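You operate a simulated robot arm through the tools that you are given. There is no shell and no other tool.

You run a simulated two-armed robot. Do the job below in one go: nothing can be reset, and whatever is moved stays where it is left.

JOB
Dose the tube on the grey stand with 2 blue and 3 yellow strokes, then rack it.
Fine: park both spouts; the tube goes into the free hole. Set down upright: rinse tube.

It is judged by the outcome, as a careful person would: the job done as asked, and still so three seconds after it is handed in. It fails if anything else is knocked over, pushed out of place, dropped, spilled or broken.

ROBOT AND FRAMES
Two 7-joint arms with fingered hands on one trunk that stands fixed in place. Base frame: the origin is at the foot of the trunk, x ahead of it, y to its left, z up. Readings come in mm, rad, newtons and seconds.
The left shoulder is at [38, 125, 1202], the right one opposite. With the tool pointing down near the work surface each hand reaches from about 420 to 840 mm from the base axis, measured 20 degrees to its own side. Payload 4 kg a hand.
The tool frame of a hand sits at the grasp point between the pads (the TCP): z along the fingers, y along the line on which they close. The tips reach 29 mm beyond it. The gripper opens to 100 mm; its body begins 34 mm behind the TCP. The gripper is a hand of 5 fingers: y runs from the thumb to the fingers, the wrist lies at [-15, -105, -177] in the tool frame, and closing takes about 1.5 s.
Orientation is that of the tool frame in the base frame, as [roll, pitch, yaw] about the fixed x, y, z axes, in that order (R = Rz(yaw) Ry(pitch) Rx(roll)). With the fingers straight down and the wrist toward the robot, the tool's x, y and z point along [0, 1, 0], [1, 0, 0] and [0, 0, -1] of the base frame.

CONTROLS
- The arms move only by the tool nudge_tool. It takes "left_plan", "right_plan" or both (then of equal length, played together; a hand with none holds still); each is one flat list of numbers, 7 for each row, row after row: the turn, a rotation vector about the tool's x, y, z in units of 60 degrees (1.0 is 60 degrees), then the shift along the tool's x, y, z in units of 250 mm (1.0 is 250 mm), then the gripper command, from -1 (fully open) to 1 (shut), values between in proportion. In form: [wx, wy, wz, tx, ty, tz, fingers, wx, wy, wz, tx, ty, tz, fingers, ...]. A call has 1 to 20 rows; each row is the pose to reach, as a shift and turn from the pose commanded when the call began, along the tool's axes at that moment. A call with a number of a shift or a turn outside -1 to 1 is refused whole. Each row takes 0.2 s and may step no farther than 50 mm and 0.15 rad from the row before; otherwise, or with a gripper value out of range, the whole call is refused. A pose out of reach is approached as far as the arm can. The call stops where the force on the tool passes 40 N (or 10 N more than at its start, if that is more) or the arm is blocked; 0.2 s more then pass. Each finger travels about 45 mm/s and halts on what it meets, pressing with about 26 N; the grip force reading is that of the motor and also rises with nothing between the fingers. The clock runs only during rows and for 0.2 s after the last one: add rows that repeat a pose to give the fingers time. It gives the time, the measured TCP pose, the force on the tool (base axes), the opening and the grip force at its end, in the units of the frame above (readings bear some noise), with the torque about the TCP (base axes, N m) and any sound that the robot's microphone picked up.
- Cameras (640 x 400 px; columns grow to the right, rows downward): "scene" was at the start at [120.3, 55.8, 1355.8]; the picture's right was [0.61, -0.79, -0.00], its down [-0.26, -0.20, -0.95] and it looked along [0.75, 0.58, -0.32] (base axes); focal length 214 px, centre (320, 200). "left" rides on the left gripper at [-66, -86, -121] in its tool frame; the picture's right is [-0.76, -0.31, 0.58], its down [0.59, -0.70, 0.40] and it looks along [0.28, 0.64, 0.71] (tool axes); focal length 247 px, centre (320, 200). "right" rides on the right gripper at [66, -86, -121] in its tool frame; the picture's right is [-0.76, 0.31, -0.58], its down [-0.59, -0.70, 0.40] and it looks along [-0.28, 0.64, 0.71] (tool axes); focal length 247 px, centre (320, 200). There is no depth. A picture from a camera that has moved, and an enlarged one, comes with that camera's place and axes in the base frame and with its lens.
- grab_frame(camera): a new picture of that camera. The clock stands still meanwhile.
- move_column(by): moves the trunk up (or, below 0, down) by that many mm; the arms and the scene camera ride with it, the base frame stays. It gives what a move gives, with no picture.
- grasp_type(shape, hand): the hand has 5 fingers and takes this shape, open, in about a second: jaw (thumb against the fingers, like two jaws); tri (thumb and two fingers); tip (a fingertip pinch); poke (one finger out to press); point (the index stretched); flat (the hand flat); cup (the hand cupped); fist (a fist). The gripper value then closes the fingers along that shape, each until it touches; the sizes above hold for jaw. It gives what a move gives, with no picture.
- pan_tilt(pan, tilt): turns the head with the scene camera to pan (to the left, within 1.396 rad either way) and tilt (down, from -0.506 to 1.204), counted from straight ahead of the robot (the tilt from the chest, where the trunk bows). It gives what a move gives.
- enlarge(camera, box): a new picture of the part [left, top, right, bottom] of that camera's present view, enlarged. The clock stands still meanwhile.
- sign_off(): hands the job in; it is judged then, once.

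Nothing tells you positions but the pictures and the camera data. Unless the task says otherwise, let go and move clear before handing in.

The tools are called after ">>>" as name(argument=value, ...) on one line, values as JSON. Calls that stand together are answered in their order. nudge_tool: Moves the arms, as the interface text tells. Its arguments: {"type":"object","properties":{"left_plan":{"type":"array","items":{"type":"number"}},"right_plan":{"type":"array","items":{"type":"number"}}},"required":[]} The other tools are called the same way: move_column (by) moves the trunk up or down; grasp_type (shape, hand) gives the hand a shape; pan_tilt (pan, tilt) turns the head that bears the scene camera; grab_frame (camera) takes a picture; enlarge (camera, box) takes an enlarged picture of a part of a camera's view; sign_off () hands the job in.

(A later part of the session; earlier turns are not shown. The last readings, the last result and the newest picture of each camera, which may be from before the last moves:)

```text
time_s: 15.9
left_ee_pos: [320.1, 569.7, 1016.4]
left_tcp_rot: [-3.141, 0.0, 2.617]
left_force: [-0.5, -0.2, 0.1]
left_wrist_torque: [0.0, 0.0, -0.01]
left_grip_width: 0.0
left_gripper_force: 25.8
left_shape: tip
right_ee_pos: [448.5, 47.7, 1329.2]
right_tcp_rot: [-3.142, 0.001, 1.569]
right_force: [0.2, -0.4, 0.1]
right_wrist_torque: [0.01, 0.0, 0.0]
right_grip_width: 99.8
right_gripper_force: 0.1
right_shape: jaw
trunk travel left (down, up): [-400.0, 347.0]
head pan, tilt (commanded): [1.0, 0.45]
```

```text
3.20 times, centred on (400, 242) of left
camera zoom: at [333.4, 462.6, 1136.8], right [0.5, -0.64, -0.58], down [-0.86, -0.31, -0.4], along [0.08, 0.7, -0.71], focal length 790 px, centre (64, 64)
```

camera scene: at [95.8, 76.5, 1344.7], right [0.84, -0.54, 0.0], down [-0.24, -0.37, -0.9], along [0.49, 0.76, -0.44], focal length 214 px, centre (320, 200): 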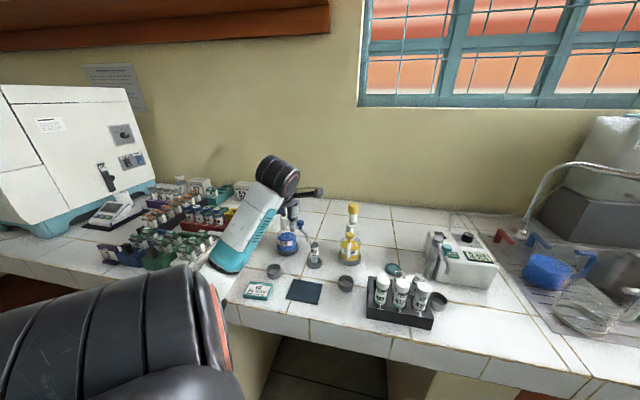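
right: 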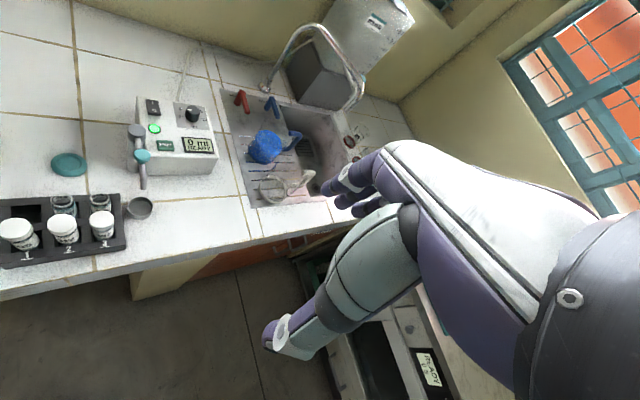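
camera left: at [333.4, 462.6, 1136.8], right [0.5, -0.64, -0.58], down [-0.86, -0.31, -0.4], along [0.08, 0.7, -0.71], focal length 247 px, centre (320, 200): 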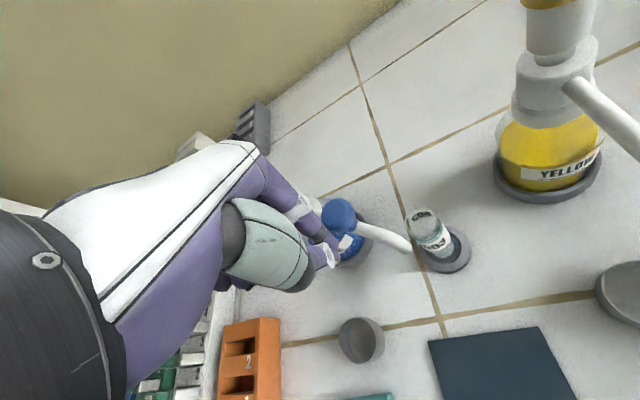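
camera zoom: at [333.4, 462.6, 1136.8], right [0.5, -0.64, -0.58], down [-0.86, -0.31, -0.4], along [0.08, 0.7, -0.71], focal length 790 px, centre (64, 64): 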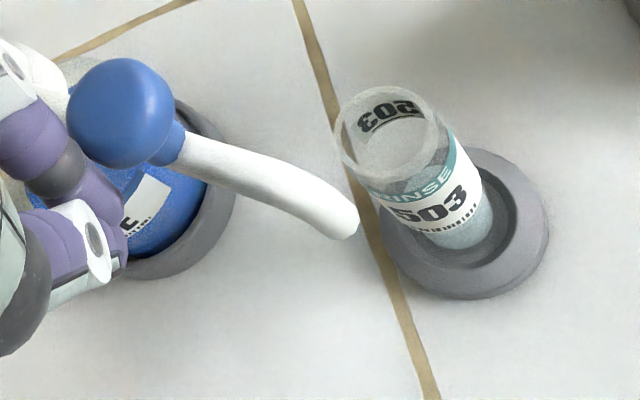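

The spout tip measures (348, 537, 955), about 12° short of the tube mouth at (374, 541, 942) and clearing it in height. I'll push the last bit slowly.

>>> nudge_tool(left_plan=[0, 0, 0, -0.0271, 0.0115, 0, 1, 0, 0, 0, -0.0482, 0.0228, 0, 1, 0, 0, 0, -0.0636, 0.0322, 0, 1, 0, 0, 0, -0.0636, 0.0322, 0, 1])

>>> enlarge(camera="left", box=[280, 170, 480, 295])

>>> enlarge(camera="scene", box=[270, 210, 350, 270])

```text
time_s: 16.9
left_ee_pos: [337.8, 568.7, 1016.1]
left_tcp_rot: [-3.141, 0.0, 2.617]
left_force: [-0.3, 0.5, -0.6]
left_wrist_torque: [0.0, 0.0, 0.02]
left_grip_width: 0.2
left_gripper_force: 26.2
left_shape: tip
right_ee_pos: [448.5, 47.7, 1327.9]
right_tcp_rot: [-3.14, 0.001, 1.571]
right_force: [0.5, 0.3, 1.2]
right_wrist_torque: [0.0, 0.0, -0.01]
right_grip_width: 99.9
right_gripper_force: 0.1
right_shape: jaw
trunk travel left (down, up): [-400.0, 347.0]
head pan, tilt (commanded): [1.0, 0.45]
```

```text
3.20 times, centred on (380, 232) of left
camera zoom: at [351.0, 461.7, 1136.7], right [0.5, -0.64, -0.58], down [-0.86, -0.31, -0.4], along [0.08, 0.7, -0.71], focal length 790 px, centre (128, 96)
```

zoom: 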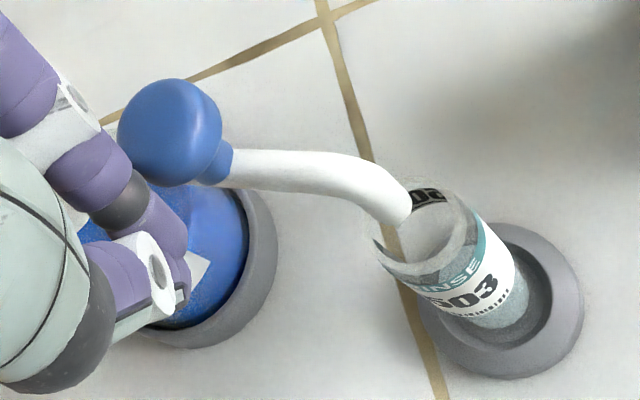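

```text
6.67 times, centred on (310, 240) of scene
camera zoom: at [95.9, 76.5, 1344.7], right [0.84, -0.54, 0.0], down [-0.24, -0.37, -0.9], along [0.49, 0.76, -0.44], focal length 1430 px, centre (387, -67)
```

zoom: 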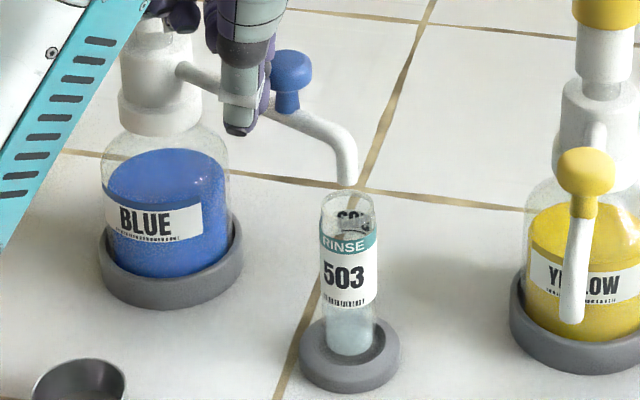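

The spout tip now sits within about 3 mm of the tube's centre and 14 mm above its rim. I'll back the beak off the knob, rise, and hover over the blue cap.

>>> nudge_tool(left_plan=[0, 0, 0, 0.0192, -0.0227, 0, 1, 0, 0, 0, 0.0385, -0.0454, 0, 1, 0, 0, 0, 0.0385, -0.0454, -0.186, 1, 0, 0, 0, 0.0385, -0.0454, -0.372, 1, 0, 0, 0, 0.1112, 0.1204, -0.372, 1, 0, 0, 0, 0.1847, 0.2873, -0.372, 1, 0, 0, 0, 0.1847, 0.2873, -0.372, 1])

>>> grab_frame(camera="left")

>>> enlarge(camera="scene", box=[250, 180, 350, 270])

```text
time_s: 18.5
left_ee_pos: [332.6, 654.4, 1109.7]
left_tcp_rot: [-3.141, 0.0, 2.617]
left_force: [-0.2, 0.0, 0.4]
left_wrist_torque: [-0.01, -0.01, 0.01]
left_grip_width: 0.1
left_gripper_force: 25.9
left_shape: tip
right_ee_pos: [449.3, 47.9, 1329.3]
right_tcp_rot: [-3.14, 0.001, 1.572]
right_force: [0.1, 1.0, -0.5]
right_wrist_torque: [0.01, 0.01, -0.02]
right_grip_width: 100.0
right_gripper_force: 0.0
right_shape: jaw
trunk travel left (down, up): [-400.0, 347.0]
head pan, tilt (commanded): [1.0, 0.45]
```

```text
taken
camera left: at [346.7, 547.1, 1229.7], right [0.5, -0.64, -0.58], down [-0.86, -0.31, -0.4], along [0.08, 0.7, -0.71], focal length 247 px, centre (320, 200)
```

left: 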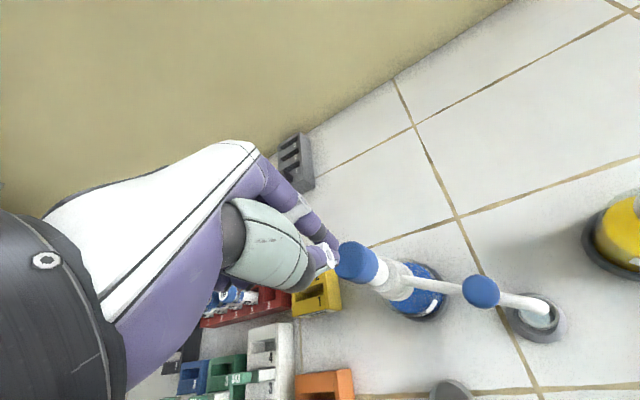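

```text
4.44 times, centred on (300, 225) of scene
camera zoom: at [95.9, 76.5, 1344.7], right [0.84, -0.54, 0.0], down [-0.24, -0.37, -0.9], along [0.49, 0.76, -0.44], focal length 953 px, centre (409, 89)
```

zoom: 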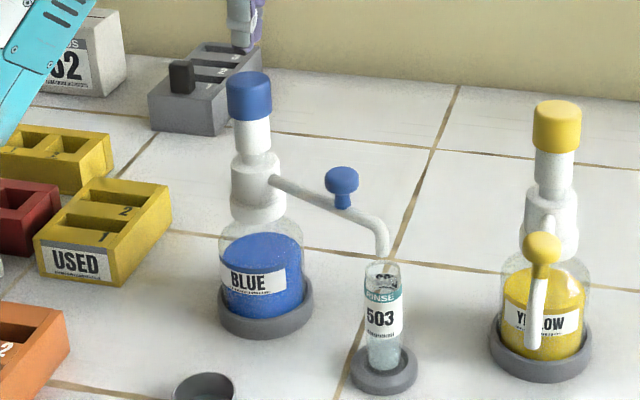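

The beak is right above the blue cap. I'll lower onto it gently and feel for contact and spring.

>>> nudge_tool(left_plan=[0, 0, 0, 0, 0, 0.05, 1, 0, 0, 0, 0, 0, 0.1, 1, 0, 0, 0, 0, 0, 0.116, 1, 0, 0, 0, 0, 0, 0.128, 1, 0, 0, 0, 0, 0, 0.128, 1])

>>> enlarge(camera="scene", box=[250, 180, 350, 270])

>>> enlarge(camera="left", box=[260, 200, 460, 325])

```text
time_s: 19.7
left_ee_pos: [334.1, 653.4, 1078.1]
left_tcp_rot: [3.141, -0.001, 2.619]
left_force: [-0.1, -1.1, 4.8]
left_wrist_torque: [-0.06, 0.03, -0.03]
left_grip_width: 0.0
left_gripper_force: 26.4
left_shape: tip
right_ee_pos: [448.3, 46.2, 1329.4]
right_tcp_rot: [3.142, -0.001, 1.569]
right_force: [1.0, 0.2, 0.5]
right_wrist_torque: [0.03, 0.0, 0.05]
right_grip_width: 99.8
right_gripper_force: 0.1
right_shape: jaw
trunk travel left (down, up): [-400.0, 347.0]
head pan, tilt (commanded): [1.0, 0.45]
```

```text
4.44 times, centred on (300, 225) of scene
camera zoom: at [95.7, 76.0, 1344.7], right [0.84, -0.54, 0.0], down [-0.24, -0.37, -0.9], along [0.49, 0.76, -0.44], focal length 953 px, centre (409, 89)
```

zoom: 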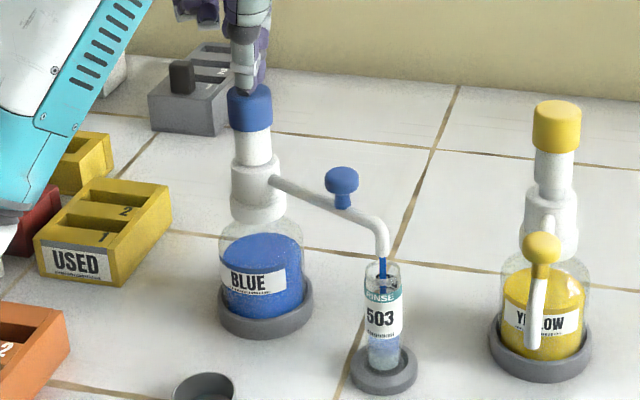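

```text
3.20 times, centred on (360, 262) of left
camera zoom: at [346.7, 546.4, 1197.9], right [0.5, -0.64, -0.58], down [-0.86, -0.31, -0.4], along [0.08, 0.7, -0.71], focal length 790 px, centre (192, 0)
```

zoom: 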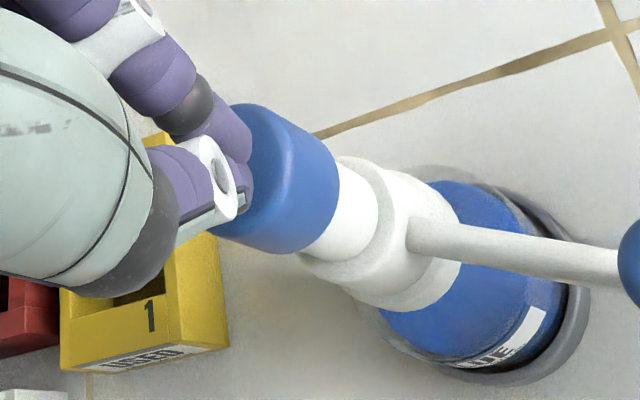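

Pressing has started: blue liquid is flowing into the tube at about 5 N. I'll keep pressing toward the bottom of this stroke in small steps and watch the force.

>>> nudge_tool(left_plan=[0, 0, 0, 0, 0, 0.012, 1, 0, 0, 0, 0, 0, 0.024, 1, 0, 0, 0, 0, 0, 0.024, 1])

>>> enlarge(camera="scene", box=[250, 180, 350, 270])

```text
time_s: 20.5
left_ee_pos: [334.4, 652.7, 1071.4]
left_tcp_rot: [3.141, 0.001, 2.615]
left_force: [-0.8, -0.1, 6.4]
left_wrist_torque: [-0.04, 0.02, -0.03]
left_grip_width: 0.0
left_gripper_force: 26.1
left_shape: tip
right_ee_pos: [448.6, 46.4, 1329.0]
right_tcp_rot: [-3.141, -0.002, 1.571]
right_force: [0.0, 0.2, -0.6]
right_wrist_torque: [0.0, -0.01, -0.01]
right_grip_width: 99.8
right_gripper_force: 0.1
right_shape: jaw
trunk travel left (down, up): [-400.0, 347.0]
head pan, tilt (commanded): [1.0, 0.45]
heard: click
```

```text
4.44 times, centred on (300, 225) of scene
camera zoom: at [95.6, 75.8, 1344.7], right [0.84, -0.54, 0.0], down [-0.24, -0.37, -0.9], along [0.49, 0.76, -0.43], focal length 953 px, centre (409, 89)
```

zoom: 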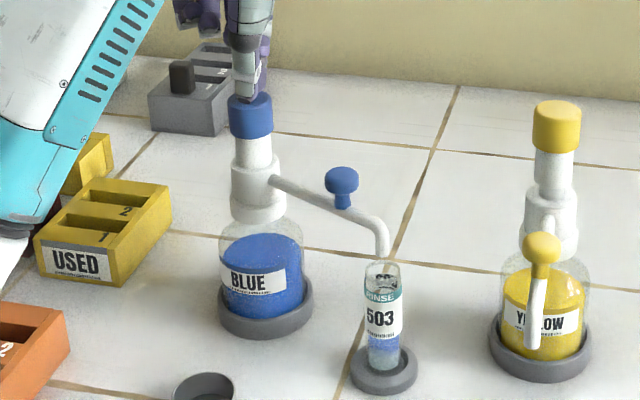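

A click sounded and the flow stopped. I'll press 3 mm further to confirm the bottom of this same stroke.

>>> nudge_tool(left_plan=[0, 0, 0, 0, 0, 0.006, 1, 0, 0, 0, 0, 0, 0.012, 1, 0, 0, 0, 0, 0, 0.012, 1])

>>> enlarge(camera="scene", box=[250, 180, 350, 270])

```text
time_s: 21.3
left_ee_pos: [334.6, 653.0, 1069.9]
left_tcp_rot: [3.138, 0.0, 2.617]
left_force: [1.5, -0.6, 12.4]
left_wrist_torque: [-0.08, 0.05, 0.01]
left_grip_width: 0.1
left_gripper_force: 26.3
left_shape: tip
right_ee_pos: [448.4, 46.8, 1328.9]
right_tcp_rot: [3.141, -0.002, 1.571]
right_force: [-0.6, 0.0, 0.6]
right_wrist_torque: [-0.01, -0.01, 0.01]
right_grip_width: 99.6
right_gripper_force: 0.1
right_shape: jaw
trunk travel left (down, up): [-400.0, 347.0]
head pan, tilt (commanded): [1.0, 0.45]
```

```text
4.44 times, centred on (300, 225) of scene
camera zoom: at [95.4, 75.2, 1344.9], right [0.84, -0.54, 0.0], down [-0.24, -0.37, -0.9], along [0.49, 0.76, -0.43], focal length 953 px, centre (409, 89)
```

zoom: 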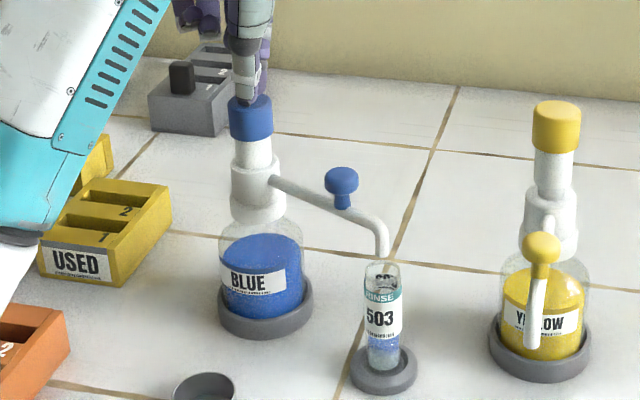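

That is the firm bottom: 12 N with no further travel. I'll release fully and check that the cap springs back up.

>>> nudge_tool(left_plan=[0, 0, 0, 0, 0, -0.04, 1, 0, 0, 0, 0, 0, -0.08, 1, 0, 0, 0, 0, 0, -0.132, 1, 0, 0, 0, 0, 0, -0.132, 1, 0, 0, 0, 0, 0, -0.132, 1, 0, 0, 0, 0, 0, -0.132, 1, 0, 0, 0, 0, 0, -0.132, 1])

>>> enlarge(camera="scene", box=[250, 180, 350, 270])

>>> enlarge(camera="left", box=[260, 200, 580, 400])

```text
time_s: 22.9
left_ee_pos: [334.2, 653.5, 1100.9]
left_tcp_rot: [3.141, -0.001, 2.618]
left_force: [0.1, -0.4, 0.1]
left_wrist_torque: [-0.01, -0.01, 0.02]
left_grip_width: 0.0
left_gripper_force: 26.0
left_shape: tip
right_ee_pos: [449.4, 48.4, 1328.6]
right_tcp_rot: [-3.14, 0.0, 1.572]
right_force: [0.4, 0.5, 0.1]
right_wrist_torque: [0.01, -0.01, 0.02]
right_grip_width: 100.0
right_gripper_force: 0.1
right_shape: jaw
trunk travel left (down, up): [-400.0, 347.0]
head pan, tilt (commanded): [1.0, 0.45]
```

```text
4.44 times, centred on (300, 225) of scene
camera zoom: at [96.0, 76.4, 1344.6], right [0.84, -0.54, 0.0], down [-0.24, -0.37, -0.9], along [0.49, 0.76, -0.44], focal length 953 px, centre (409, 89)
```

zoom: 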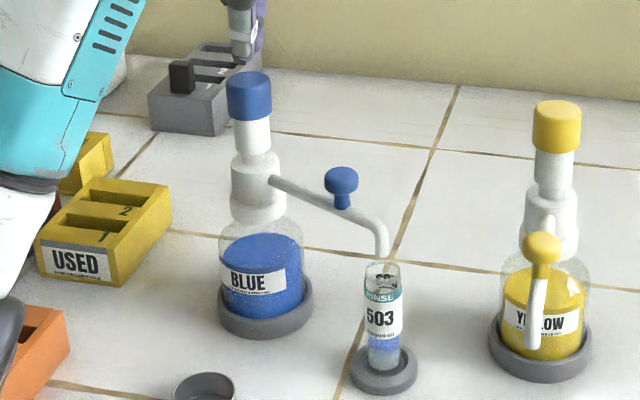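

```text
2.00 times, centred on (420, 300) of left
camera zoom: at [347.3, 547.2, 1221.6], right [0.5, -0.64, -0.58], down [-0.86, -0.31, -0.4], along [0.08, 0.7, -0.71], focal length 494 px, centre (120, 0)
```

zoom: 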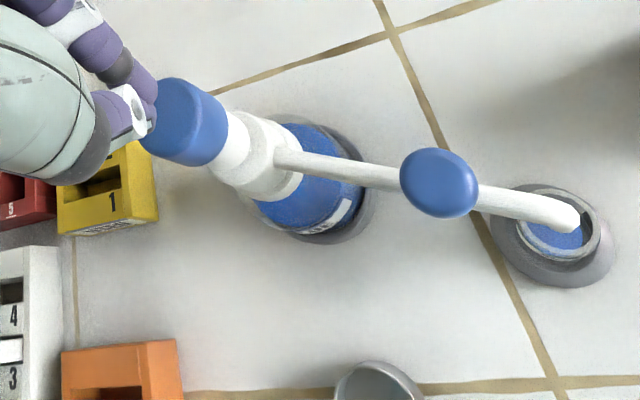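

The cap sprang back fully and one blue stroke is in. The forearm looks lower than before, so I'll check the whole scene for elbow clearance.

>>> grab_frame(camera="scene")

>>> grab_frame(camera="right")

```text
taken
camera scene: at [96.0, 76.4, 1344.6], right [0.84, -0.54, 0.0], down [-0.24, -0.37, -0.9], along [0.49, 0.76, -0.44], focal length 214 px, centre (320, 200)
```

scene: 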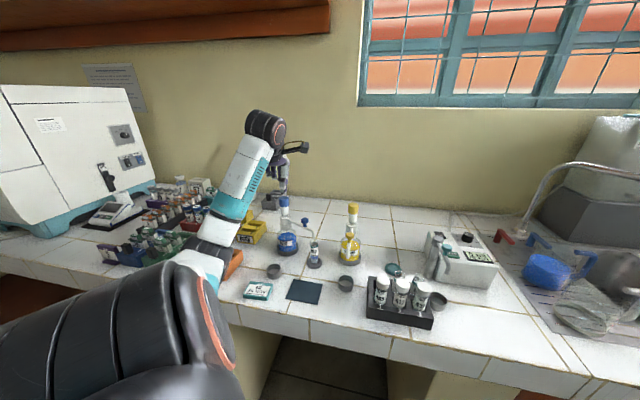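

```text
taken
camera right: at [362.5, 114.2, 1449.7], right [0.31, -0.76, 0.58], down [-0.7, -0.59, -0.4], along [0.64, -0.28, -0.71], focal length 247 px, centre (320, 200)
```

right: 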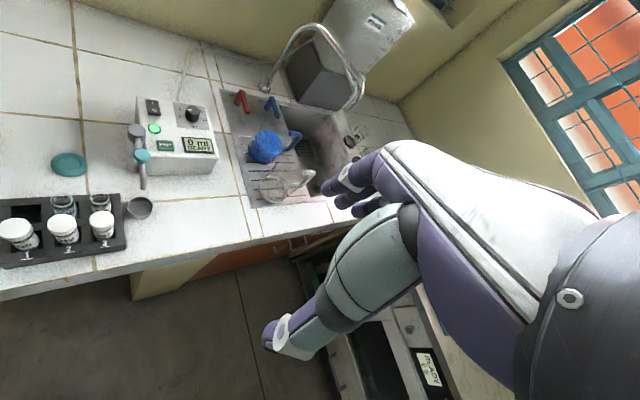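

The elbow ray gives a height of about 1145 mm, well above the trays, so it's fine. I'll make blue stroke 2 with the same travel.

>>> nudge_tool(left_plan=[0, 0, 0, 0, 0, 0.04, 1, 0, 0, 0, 0, 0, 0.063, 1, 0, 0, 0, 0, 0, 0.086, 1, 0, 0, 0, 0, 0, 0.109, 1, 0, 0, 0, 0, 0, 0.124, 1, 0, 0, 0, 0, 0, 0.132, 1, 0, 0, 0, 0, 0, 0.132, 1, 0, 0, 0, 0, 0, 0.132, 1])

>>> enlarge(camera="scene", box=[250, 180, 350, 270])

```text
time_s: 24.7
left_ee_pos: [333.1, 651.6, 1068.0]
left_tcp_rot: [3.137, 0.0, 2.619]
left_force: [1.2, 1.5, 13.6]
left_wrist_torque: [-0.03, 0.0, 0.0]
left_grip_width: 0.3
left_gripper_force: 25.8
left_shape: tip
right_ee_pos: [449.0, 46.9, 1328.3]
right_tcp_rot: [3.141, -0.001, 1.57]
right_force: [0.4, 0.5, -0.1]
right_wrist_torque: [0.0, 0.04, 0.02]
right_grip_width: 99.5
right_gripper_force: 0.0
right_shape: jaw
trunk travel left (down, up): [-400.0, 347.0]
head pan, tilt (commanded): [1.0, 0.45]
heard: click
```

```text
4.44 times, centred on (300, 225) of scene
camera zoom: at [95.5, 75.2, 1344.8], right [0.84, -0.54, 0.0], down [-0.24, -0.37, -0.9], along [0.49, 0.76, -0.43], focal length 953 px, centre (409, 89)
```

zoom: 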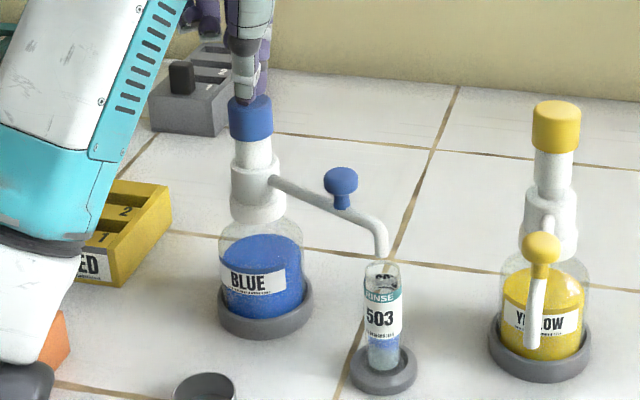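

Second click heard, so both blue strokes are done. I'll release fully, rise, and look closely at the hand to plan swinging the blue spout back.

>>> nudge_tool(left_plan=[0, 0, 0, 0, 0, -0.04, 1, 0, 0, 0, 0, 0, -0.08, 1, 0, 0, 0, 0, 0, -0.13, 1, 0, 0, 0, 0, 0, -0.2, 1, 0, 0, 0, 0, 0, -0.2, 1, 0, 0, 0, 0, 0, -0.2, 1])

>>> enlarge(camera="scene", box=[250, 150, 330, 210])

>>> enlarge(camera="scene", box=[270, 190, 350, 260])

```text
time_s: 26.1
left_ee_pos: [334.3, 653.8, 1117.8]
left_tcp_rot: [3.141, 0.001, 2.615]
left_force: [-0.1, 0.5, 0.5]
left_wrist_torque: [-0.02, 0.02, -0.02]
left_grip_width: 0.0
left_gripper_force: 25.5
left_shape: tip
right_ee_pos: [448.3, 46.8, 1329.8]
right_tcp_rot: [3.14, 0.001, 1.572]
right_force: [-0.1, 0.3, 0.7]
right_wrist_torque: [0.0, 0.0, -0.01]
right_grip_width: 99.6
right_gripper_force: 0.1
right_shape: jaw
trunk travel left (down, up): [-400.0, 347.0]
head pan, tilt (commanded): [1.0, 0.45]
```

```text
6.67 times, centred on (290, 180) of scene
camera zoom: at [95.8, 76.5, 1344.7], right [0.84, -0.54, 0.0], down [-0.24, -0.37, -0.9], along [0.49, 0.76, -0.44], focal length 1430 px, centre (520, 333)
```

zoom: 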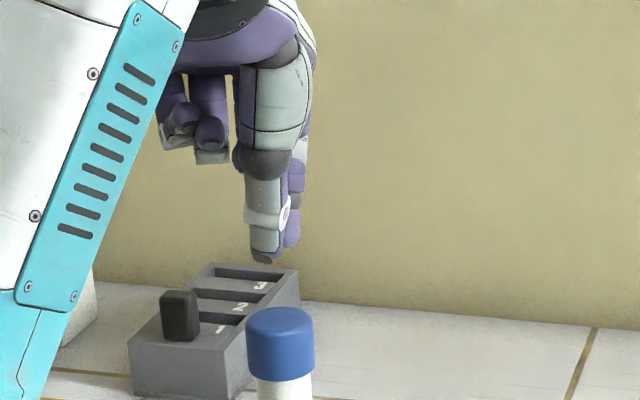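

```text
5.71 times, centred on (310, 225) of scene
camera zoom: at [95.8, 76.5, 1344.7], right [0.84, -0.54, 0.0], down [-0.24, -0.37, -0.9], along [0.49, 0.76, -0.44], focal length 1226 px, centre (377, 57)
```

zoom: 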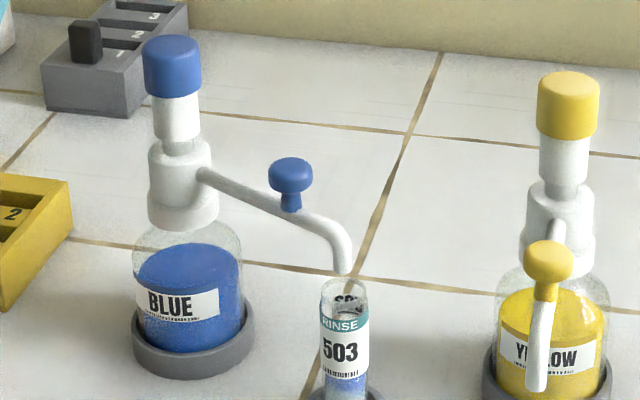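

The beak tip is about 33 mm below the TCP, and the other fingers stay above TCP level, so there is room to push from the far side too. I'll move round to the tube side of the blue knob and come down next to it.

>>> nudge_tool(left_plan=[0, 0, 0, -0.1222, -0.0248, 0, 1, 0, 0, 0, -0.2444, -0.0497, 0, 1, 0, 0, 0, -0.3666, -0.0745, 0, 1, 0, 0, 0, -0.3666, -0.0745, 0.136, 1, 0, 0, 0, -0.3666, -0.0745, 0.272, 1, 0, 0, 0, -0.3666, -0.0745, 0.408, 1, 0, 0, 0, -0.3666, -0.0745, 0.408, 1])

>>> grab_frame(camera="left")

>>> enlarge(camera="scene", box=[260, 190, 360, 265])

```text
time_s: 27.7
left_ee_pos: [402.6, 592.4, 1016.7]
left_tcp_rot: [3.141, 0.0, 2.618]
left_force: [1.0, 0.0, 0.2]
left_wrist_torque: [-0.03, -0.01, -0.02]
left_grip_width: 0.2
left_gripper_force: 26.0
left_shape: tip
right_ee_pos: [448.4, 47.4, 1328.9]
right_tcp_rot: [-3.141, -0.001, 1.57]
right_force: [-0.4, 0.1, -0.3]
right_wrist_torque: [0.0, -0.02, -0.02]
right_grip_width: 99.6
right_gripper_force: 0.2
right_shape: jaw
trunk travel left (down, up): [-400.0, 347.0]
head pan, tilt (commanded): [1.0, 0.45]
```

```text
taken
camera left: at [416.1, 485.0, 1136.2], right [0.5, -0.64, -0.58], down [-0.86, -0.31, -0.4], along [0.08, 0.7, -0.71], focal length 247 px, centre (320, 200)
```

left: 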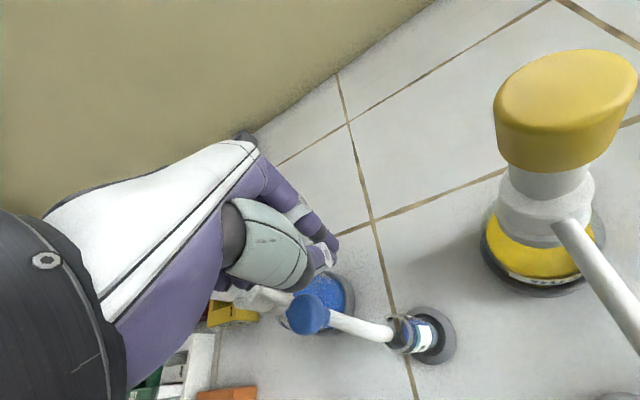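

```text
5.33 times, centred on (310, 228) of scene
camera zoom: at [95.9, 76.2, 1344.7], right [0.84, -0.54, 0.0], down [-0.24, -0.37, -0.9], along [0.49, 0.76, -0.44], focal length 1144 px, centre (373, 53)
```

zoom: 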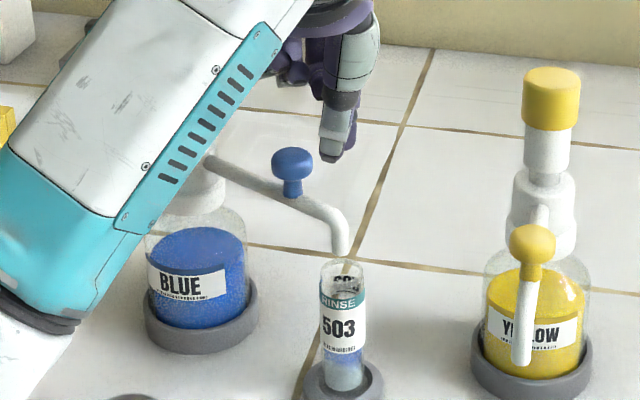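

The beak is on the tube side of the blue knob with a clear gap. I'll push the spout back toward its cup, half the way first.

>>> nudge_tool(left_plan=[0, 0, 0, 0.0256, -0.0301, 0, 1, 0, 0, 0, 0.0511, -0.0596, 0, 1, 0, 0, 0, 0.0726, -0.1021, 0, 1, 0, 0, 0, 0.1002, -0.1416, 0, 1, 0, 0, 0, 0.1329, -0.1762, 0, 1, 0, 0, 0, 0.1696, -0.2062, 0, 1, 0, 0, 0, 0.1696, -0.2062, 0, 1])

>>> grab_frame(camera="left")

>>> enlarge(camera="scene", box=[240, 190, 360, 280])

```text
time_s: 29.3
left_ee_pos: [341.4, 569.5, 1016.4]
left_tcp_rot: [-3.141, 0.0, 2.617]
left_force: [0.7, 0.4, 0.5]
left_wrist_torque: [0.02, 0.01, -0.01]
left_grip_width: 0.0
left_gripper_force: 26.0
left_shape: tip
right_ee_pos: [449.1, 48.6, 1328.8]
right_tcp_rot: [-3.141, -0.001, 1.57]
right_force: [-0.7, 0.4, 0.4]
right_wrist_torque: [0.02, 0.01, 0.01]
right_grip_width: 99.8
right_gripper_force: 0.0
right_shape: jaw
trunk travel left (down, up): [-400.0, 347.0]
head pan, tilt (commanded): [1.0, 0.45]
```

```text
taken
camera left: at [354.2, 461.3, 1136.0], right [0.5, -0.64, -0.58], down [-0.86, -0.31, -0.4], along [0.08, 0.7, -0.71], focal length 247 px, centre (320, 200)
```

left: 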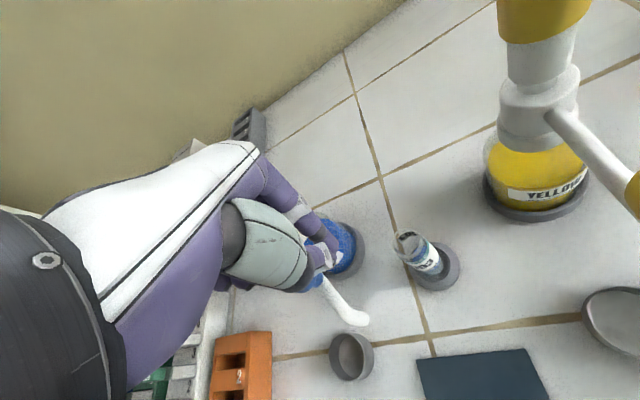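

```text
4.44 times, centred on (300, 235) of scene
camera zoom: at [96.1, 76.4, 1344.6], right [0.84, -0.54, 0.0], down [-0.24, -0.37, -0.9], along [0.49, 0.76, -0.44], focal length 953 px, centre (409, 44)
```

zoom: 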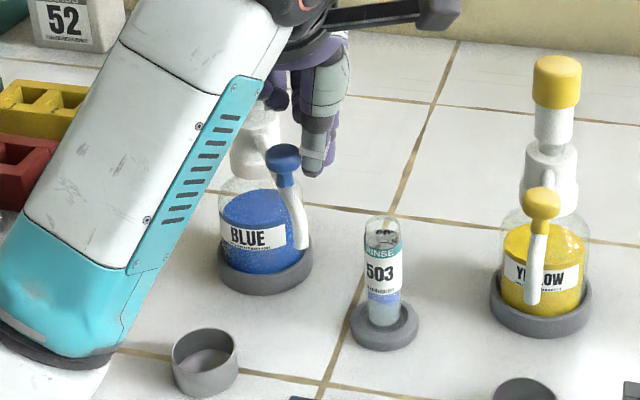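

The spout follows smoothly. I'll continue to a few degrees before the cup and look.

>>> nudge_tool(left_plan=[0, 0, 0, 0.041, -0.0251, 0, 1, 0, 0, 0, 0.0854, -0.0433, 0, 1, 0, 0, 0, 0.1317, -0.0558, 0, 1, 0, 0, 0, 0.1673, -0.0607, 0, 1, 0, 0, 0, 0.1673, -0.0607, 0, 1])

>>> grab_frame(camera="left")

>>> enlarge(camera="scene", box=[230, 200, 350, 290])

```text
time_s: 30.5
left_ee_pos: [297.9, 576.6, 1015.7]
left_tcp_rot: [3.14, 0.0, 2.617]
left_force: [-0.1, -0.2, 0.1]
left_wrist_torque: [0.0, -0.03, -0.02]
left_grip_width: 0.0
left_gripper_force: 25.6
left_shape: tip
right_ee_pos: [449.0, 48.0, 1328.3]
right_tcp_rot: [-3.141, 0.0, 1.571]
right_force: [-0.3, 0.1, 0.4]
right_wrist_torque: [-0.03, -0.01, 0.0]
right_grip_width: 100.1
right_gripper_force: 0.0
right_shape: jaw
trunk travel left (down, up): [-400.0, 347.0]
head pan, tilt (commanded): [1.0, 0.45]
```

```text
taken
camera left: at [310.7, 469.4, 1136.5], right [0.5, -0.64, -0.58], down [-0.86, -0.31, -0.4], along [0.08, 0.7, -0.71], focal length 247 px, centre (320, 200)
```

left: 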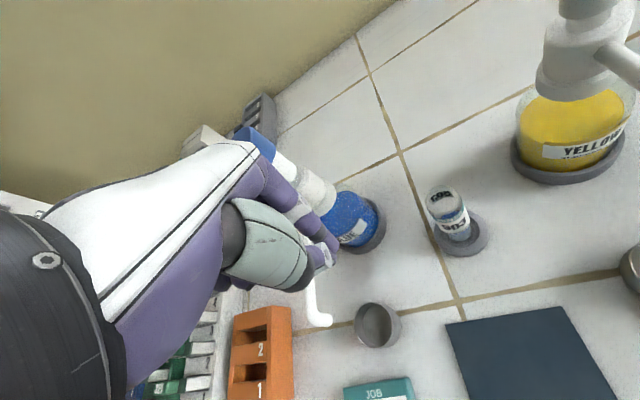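

```text
4.44 times, centred on (290, 245) of scene
camera zoom: at [96.0, 76.4, 1344.6], right [0.84, -0.54, 0.0], down [-0.24, -0.37, -0.9], along [0.49, 0.76, -0.44], focal length 953 px, centre (453, 0)
```

zoom: 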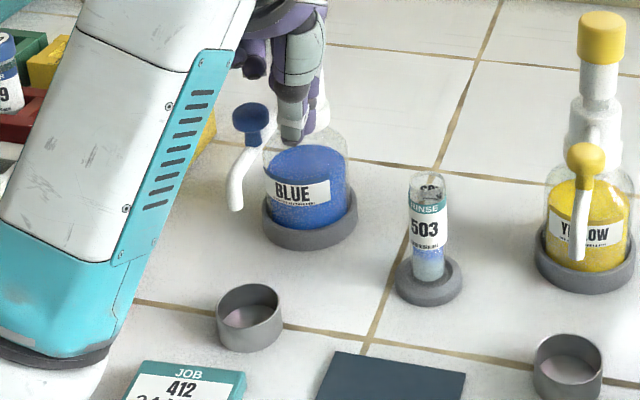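

The blue spout tip is back at its starting place over its cup, within about 3 mm, so blue is parked. I'll back off, rise, turn the hand a little and move to a hover beside the yellow knob.

>>> nudge_tool(left_plan=[0, 0, 0, -0.0656, -0.0175, 0, 1, 0, 0, 0, -0.0656, -0.0175, -0.19, 1, 0, 0, 0, -0.0656, -0.0175, -0.38, 1, 0, 0, 0, -0.0656, -0.0175, -0.408, 1, 0, 0, 0.0988, -0.2326, -0.0645, -0.408, 1, 0, 0, 0.1976, -0.3996, -0.1116, -0.408, 1, 0, 0, 0.2964, -0.5667, -0.1586, -0.408, 1, 0, 0, 0.3952, -0.7337, -0.2057, -0.408, 1, 0, 0, 0.494, -0.9007, -0.2527, -0.408, 1, 0, 0, 0.494, -0.9007, -0.2527, -0.408, 1])

>>> grab_frame(camera="left")

>>> grab_frame(camera="scene")

>>> enlarge(camera="scene", box=[240, 190, 400, 290])

```text
time_s: 32.7
left_ee_pos: [459.3, 410.1, 1117.8]
left_tcp_rot: [3.142, -0.002, 2.098]
left_force: [-0.6, -0.4, -0.1]
left_wrist_torque: [0.0, -0.02, -0.01]
left_grip_width: 0.1
left_gripper_force: 26.5
left_shape: tip
right_ee_pos: [447.0, 46.7, 1330.2]
right_tcp_rot: [-3.14, 0.001, 1.57]
right_force: [-0.9, -0.4, -0.6]
right_wrist_torque: [-0.02, -0.03, 0.02]
right_grip_width: 100.0
right_gripper_force: 0.0
right_shape: jaw
trunk travel left (down, up): [-400.0, 347.0]
head pan, tilt (commanded): [1.0, 0.45]
```

```text
taken
camera left: at [418.4, 309.6, 1238.5], right [0.12, -0.81, -0.58], down [-0.9, 0.15, -0.4], along [0.41, 0.57, -0.71], focal length 247 px, centre (320, 200)
```

left: 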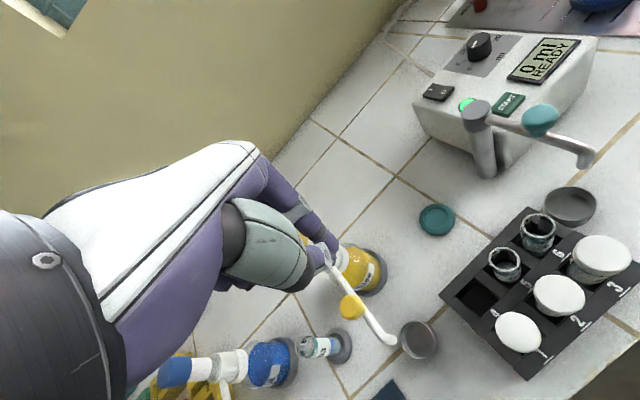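

```text
taken
camera scene: at [94.5, 76.7, 1344.8], right [0.84, -0.54, 0.0], down [-0.23, -0.37, -0.9], along [0.49, 0.76, -0.44], focal length 214 px, centre (320, 200)
```

scene: 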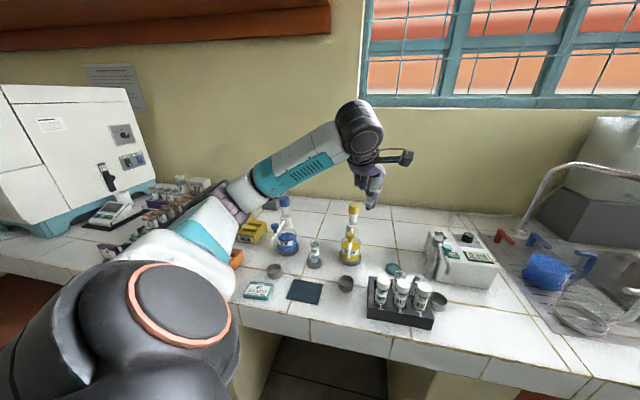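

```text
4.00 times, centred on (320, 240) of scene
camera zoom: at [94.5, 76.7, 1344.8], right [0.84, -0.54, 0.0], down [-0.23, -0.37, -0.9], along [0.49, 0.76, -0.44], focal length 858 px, centre (320, 40)
```

zoom: 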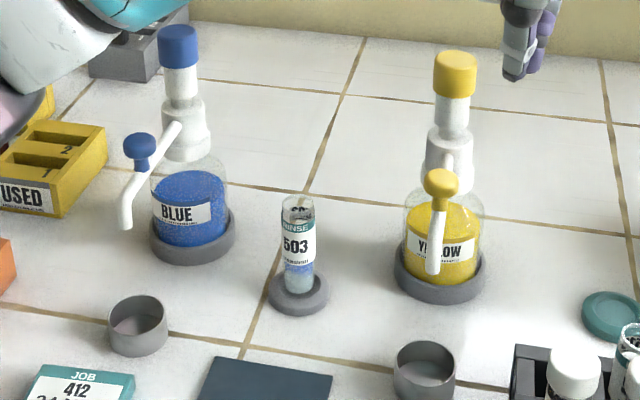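

Blue is parked properly. Now I'll measure the yellow knob, spout and cap from this closer view.

>>> enlarge(camera="left", box=[290, 220, 450, 370])

>>> enlarge(camera="scene", box=[320, 180, 400, 250])

```text
2.67 times, centred on (370, 295) of left
camera zoom: at [418.4, 309.6, 1238.5], right [0.12, -0.81, -0.58], down [-0.9, 0.15, -0.4], along [0.41, 0.57, -0.71], focal length 659 px, centre (187, -53)
```

zoom: 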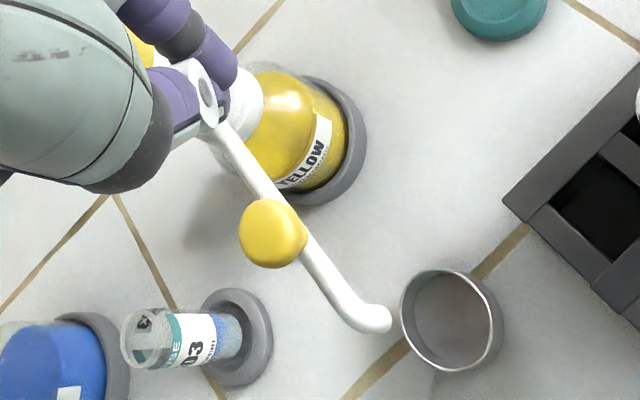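

```text
5.71 times, centred on (360, 215) of scene
camera zoom: at [94.5, 76.7, 1344.8], right [0.84, -0.54, 0.0], down [-0.23, -0.37, -0.9], along [0.49, 0.76, -0.44], focal length 1226 px, centre (91, 114)
```

zoom: 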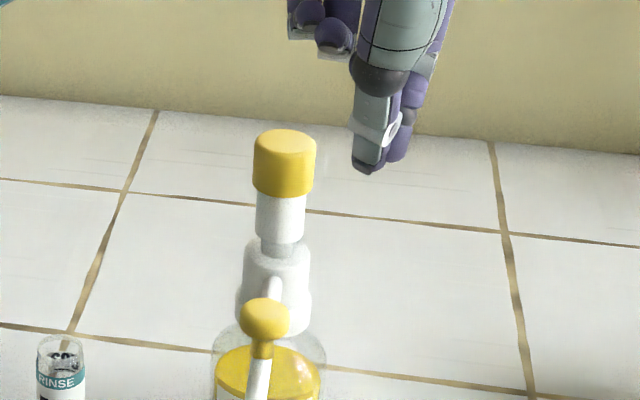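

Yellow: axis (487, 500), knob (427, 441, 1001), tip (401, 415). The tube lies 65° round on its circle. I'll descend beside the yellow knob and push the first stretch.

>>> nudge_tool(left_plan=[0, 0, 0, 0, 0, 0.136, 1, 0, 0, 0, 0, 0, 0.272, 1, 0, 0, 0, 0, 0, 0.408, 1, 0, 0, 0, 0.0511, -0.0169, 0.408, 1, 0, 0, 0, 0.0933, -0.0422, 0.408, 1, 0, 0, 0, 0.1391, -0.0618, 0.408, 1, 0, 0, 0, 0.1391, -0.0618, 0.408, 1])

>>> grab_frame(camera="left")

>>> enlarge(camera="scene", box=[290, 190, 410, 280])

```text
time_s: 34.3
left_ee_pos: [429.9, 430.4, 1015.8]
left_tcp_rot: [-3.141, 0.0, 2.1]
left_force: [0.7, -0.4, -0.4]
left_wrist_torque: [0.01, -0.01, 0.04]
left_grip_width: 0.4
left_gripper_force: 26.3
left_shape: tip
right_ee_pos: [449.6, 47.5, 1328.1]
right_tcp_rot: [-3.14, -0.001, 1.573]
right_force: [-1.7, -0.3, 0.2]
right_wrist_torque: [0.06, -0.03, -0.01]
right_grip_width: 99.7
right_gripper_force: 0.0
right_shape: jaw
trunk travel left (down, up): [-400.0, 347.0]
head pan, tilt (commanded): [1.0, 0.45]
```

```text
taken
camera left: at [388.2, 330.7, 1135.9], right [0.12, -0.81, -0.58], down [-0.9, 0.15, -0.4], along [0.41, 0.57, -0.71], focal length 247 px, centre (320, 200)
```

left: 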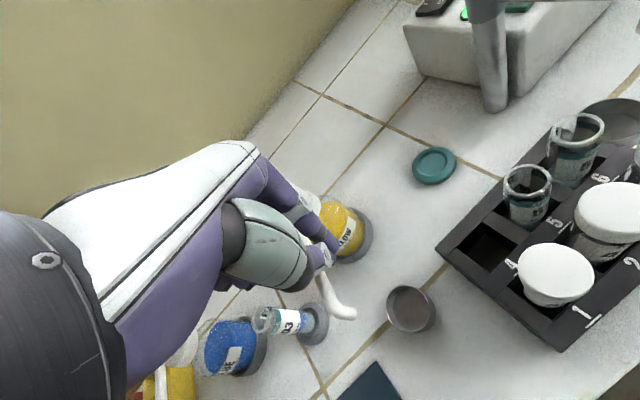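

```text
4.44 times, centred on (350, 235) of scene
camera zoom: at [96.2, 76.2, 1344.6], right [0.84, -0.54, 0.0], down [-0.24, -0.37, -0.9], along [0.49, 0.76, -0.44], focal length 953 px, centre (187, 44)
```

zoom: 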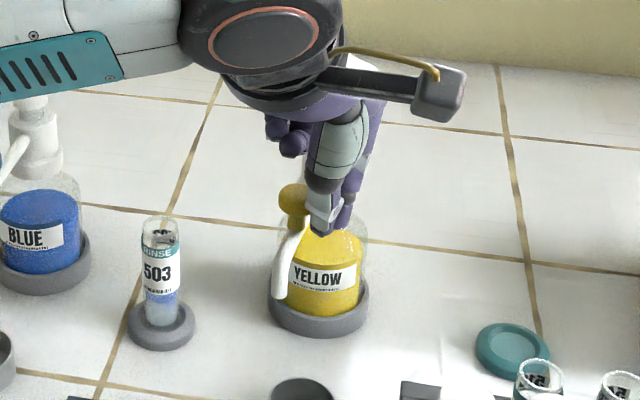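

The yellow spout is following, lagging about 7° behind my estimate. I'll continue round, stopping well short of the tube.

>>> nudge_tool(left_plan=[0, 0, 0, 0.0478, -0.0128, 0, 1, 0, 0, 0, 0.0965, -0.0191, 0, 1, 0, 0, 0, 0.1461, -0.0183, 0, 1, 0, 0, 0, 0.1945, -0.0108, 0, 1, 0, 0, 0, 0.2186, -0.0045, 0, 1, 0, 0, 0, 0.2186, -0.0045, 0, 1])

>>> grab_frame(camera="left")

>>> enlarge(camera="scene", box=[270, 190, 390, 280])

```text
time_s: 35.7
left_ee_pos: [401.6, 477.1, 1016.8]
left_tcp_rot: [3.141, 0.0, 2.1]
left_force: [-0.2, 0.7, 0.1]
left_wrist_torque: [0.0, 0.01, -0.02]
left_grip_width: 0.0
left_gripper_force: 26.1
left_shape: tip
right_ee_pos: [449.1, 47.9, 1327.8]
right_tcp_rot: [3.141, -0.001, 1.57]
right_force: [-0.2, -0.3, 0.4]
right_wrist_torque: [0.02, 0.0, -0.02]
right_grip_width: 99.9
right_gripper_force: 0.0
right_shape: jaw
trunk travel left (down, up): [-400.0, 347.0]
head pan, tilt (commanded): [1.0, 0.45]
```

```text
taken
camera left: at [360.1, 377.6, 1136.7], right [0.12, -0.81, -0.58], down [-0.9, 0.15, -0.4], along [0.41, 0.57, -0.71], focal length 247 px, centre (320, 200)
```

left: 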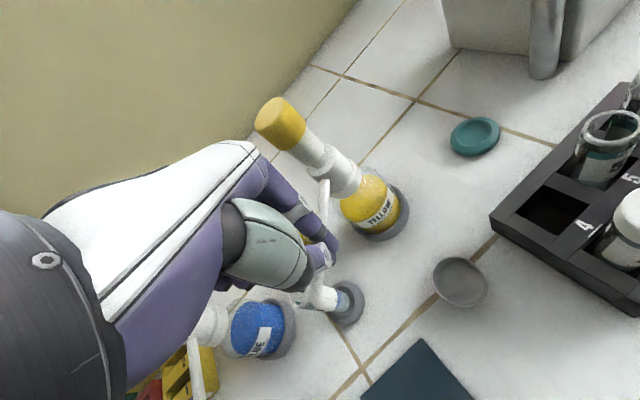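

```text
4.44 times, centred on (330, 235) of scene
camera zoom: at [95.9, 76.4, 1344.7], right [0.84, -0.54, 0.0], down [-0.24, -0.37, -0.9], along [0.49, 0.76, -0.44], focal length 953 px, centre (276, 44)
```

zoom: 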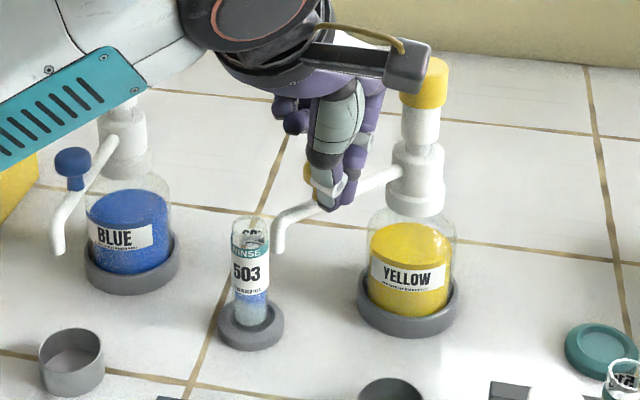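

Spout tip at about (365, 494), roughly 23° short of the tube. I'll advance part of that and check again.

>>> nudge_tool(left_plan=[0, 0, 0, 0.0251, 0.0244, 0, 1, 0, 0, 0, 0.0572, 0.04, 0, 1, 0, 0, 0, 0.0572, 0.04, 0, 1])

>>> enlarge(camera="left", box=[250, 200, 410, 350])

>>> enlarge(camera="scene", box=[280, 200, 380, 275])

```text
time_s: 36.5
left_ee_pos: [403.9, 494.0, 1014.8]
left_tcp_rot: [3.141, 0.0, 2.101]
left_force: [0.5, -0.3, 0.5]
left_wrist_torque: [-0.04, 0.0, 0.04]
left_grip_width: 0.1
left_gripper_force: 26.4
left_shape: tip
right_ee_pos: [448.3, 46.7, 1329.1]
right_tcp_rot: [3.14, 0.001, 1.571]
right_force: [-0.1, 0.4, -0.5]
right_wrist_torque: [-0.01, 0.0, 0.0]
right_grip_width: 99.8
right_gripper_force: 0.1
right_shape: jaw
trunk travel left (down, up): [-400.0, 347.0]
head pan, tilt (commanded): [1.0, 0.45]
```

```text
2.67 times, centred on (330, 275) of left
camera zoom: at [361.3, 394.9, 1136.5], right [0.12, -0.81, -0.58], down [-0.9, 0.15, -0.4], along [0.41, 0.57, -0.71], focal length 659 px, centre (293, 0)
```

zoom: 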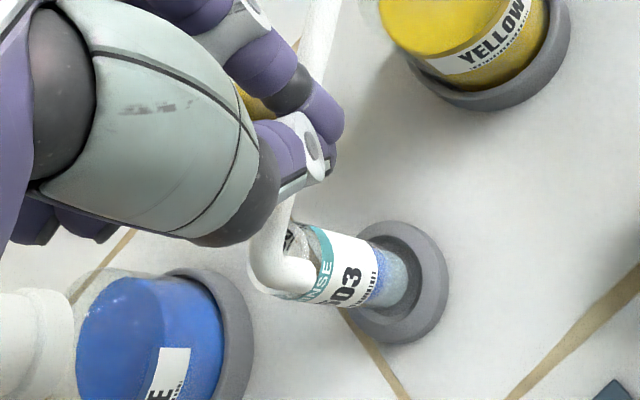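

```text
5.33 times, centred on (330, 238) of scene
camera zoom: at [96.0, 76.4, 1344.6], right [0.84, -0.54, 0.0], down [-0.24, -0.37, -0.9], along [0.49, 0.76, -0.44], focal length 1144 px, centre (267, 0)
```

zoom: 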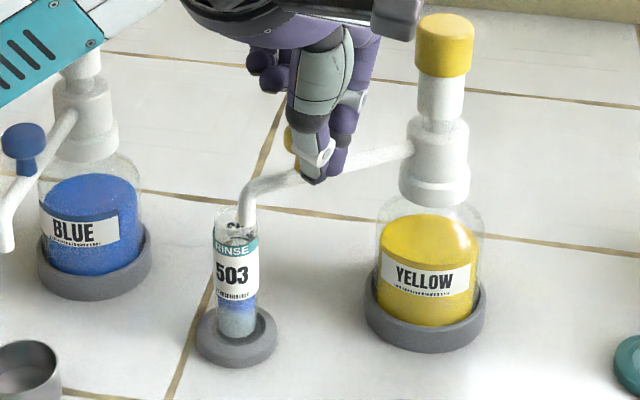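

The tip is at about (367, 519), 11° short. I'll nudge about 8° more.

>>> nudge_tool(left_plan=[0, 0, 0, 0.018, 0.0107, 0, 1, 0, 0, 0, 0.0357, 0.0214, 0, 1, 0, 0, 0, 0.0357, 0.0214, 0, 1])

>>> enlarge(camera="left", box=[250, 200, 410, 350])

>>> enlarge(camera="scene", box=[280, 200, 380, 275])

```text
time_s: 37.3
left_ee_pos: [402.3, 506.6, 1014.8]
left_tcp_rot: [3.141, -0.001, 2.098]
left_force: [0.0, 0.2, 0.9]
left_wrist_torque: [0.0, -0.01, 0.03]
left_grip_width: 0.0
left_gripper_force: 26.1
left_shape: tip
right_ee_pos: [448.4, 48.0, 1328.6]
right_tcp_rot: [-3.141, 0.001, 1.571]
right_force: [0.1, 0.1, 0.0]
right_wrist_torque: [0.0, -0.01, -0.02]
right_grip_width: 99.8
right_gripper_force: 0.0
right_shape: jaw
trunk travel left (down, up): [-400.0, 347.0]
head pan, tilt (commanded): [1.0, 0.45]
```

```text
2.67 times, centred on (330, 275) of left
camera zoom: at [361.2, 405.5, 1136.4], right [0.12, -0.81, -0.58], down [-0.9, 0.15, -0.4], along [0.41, 0.57, -0.71], focal length 659 px, centre (293, 0)
```

zoom: 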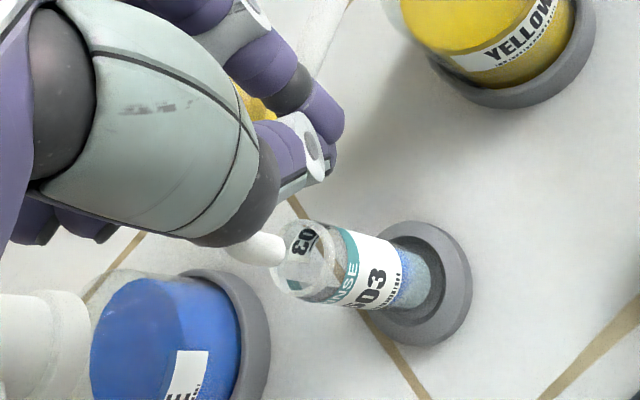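

```text
5.33 times, centred on (330, 238) of scene
camera zoom: at [96.0, 76.4, 1344.7], right [0.84, -0.54, 0.0], down [-0.24, -0.37, -0.9], along [0.49, 0.76, -0.44], focal length 1144 px, centre (267, 0)
```

zoom: 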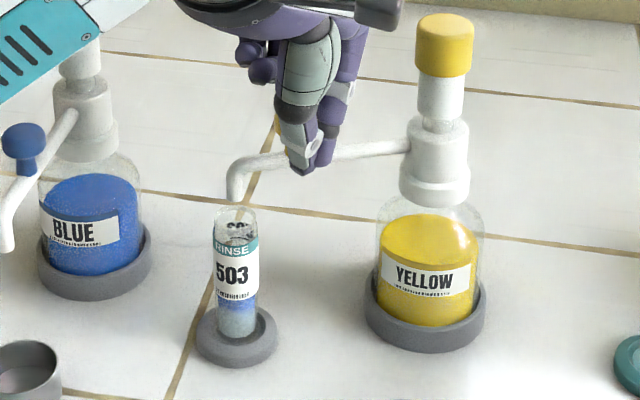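

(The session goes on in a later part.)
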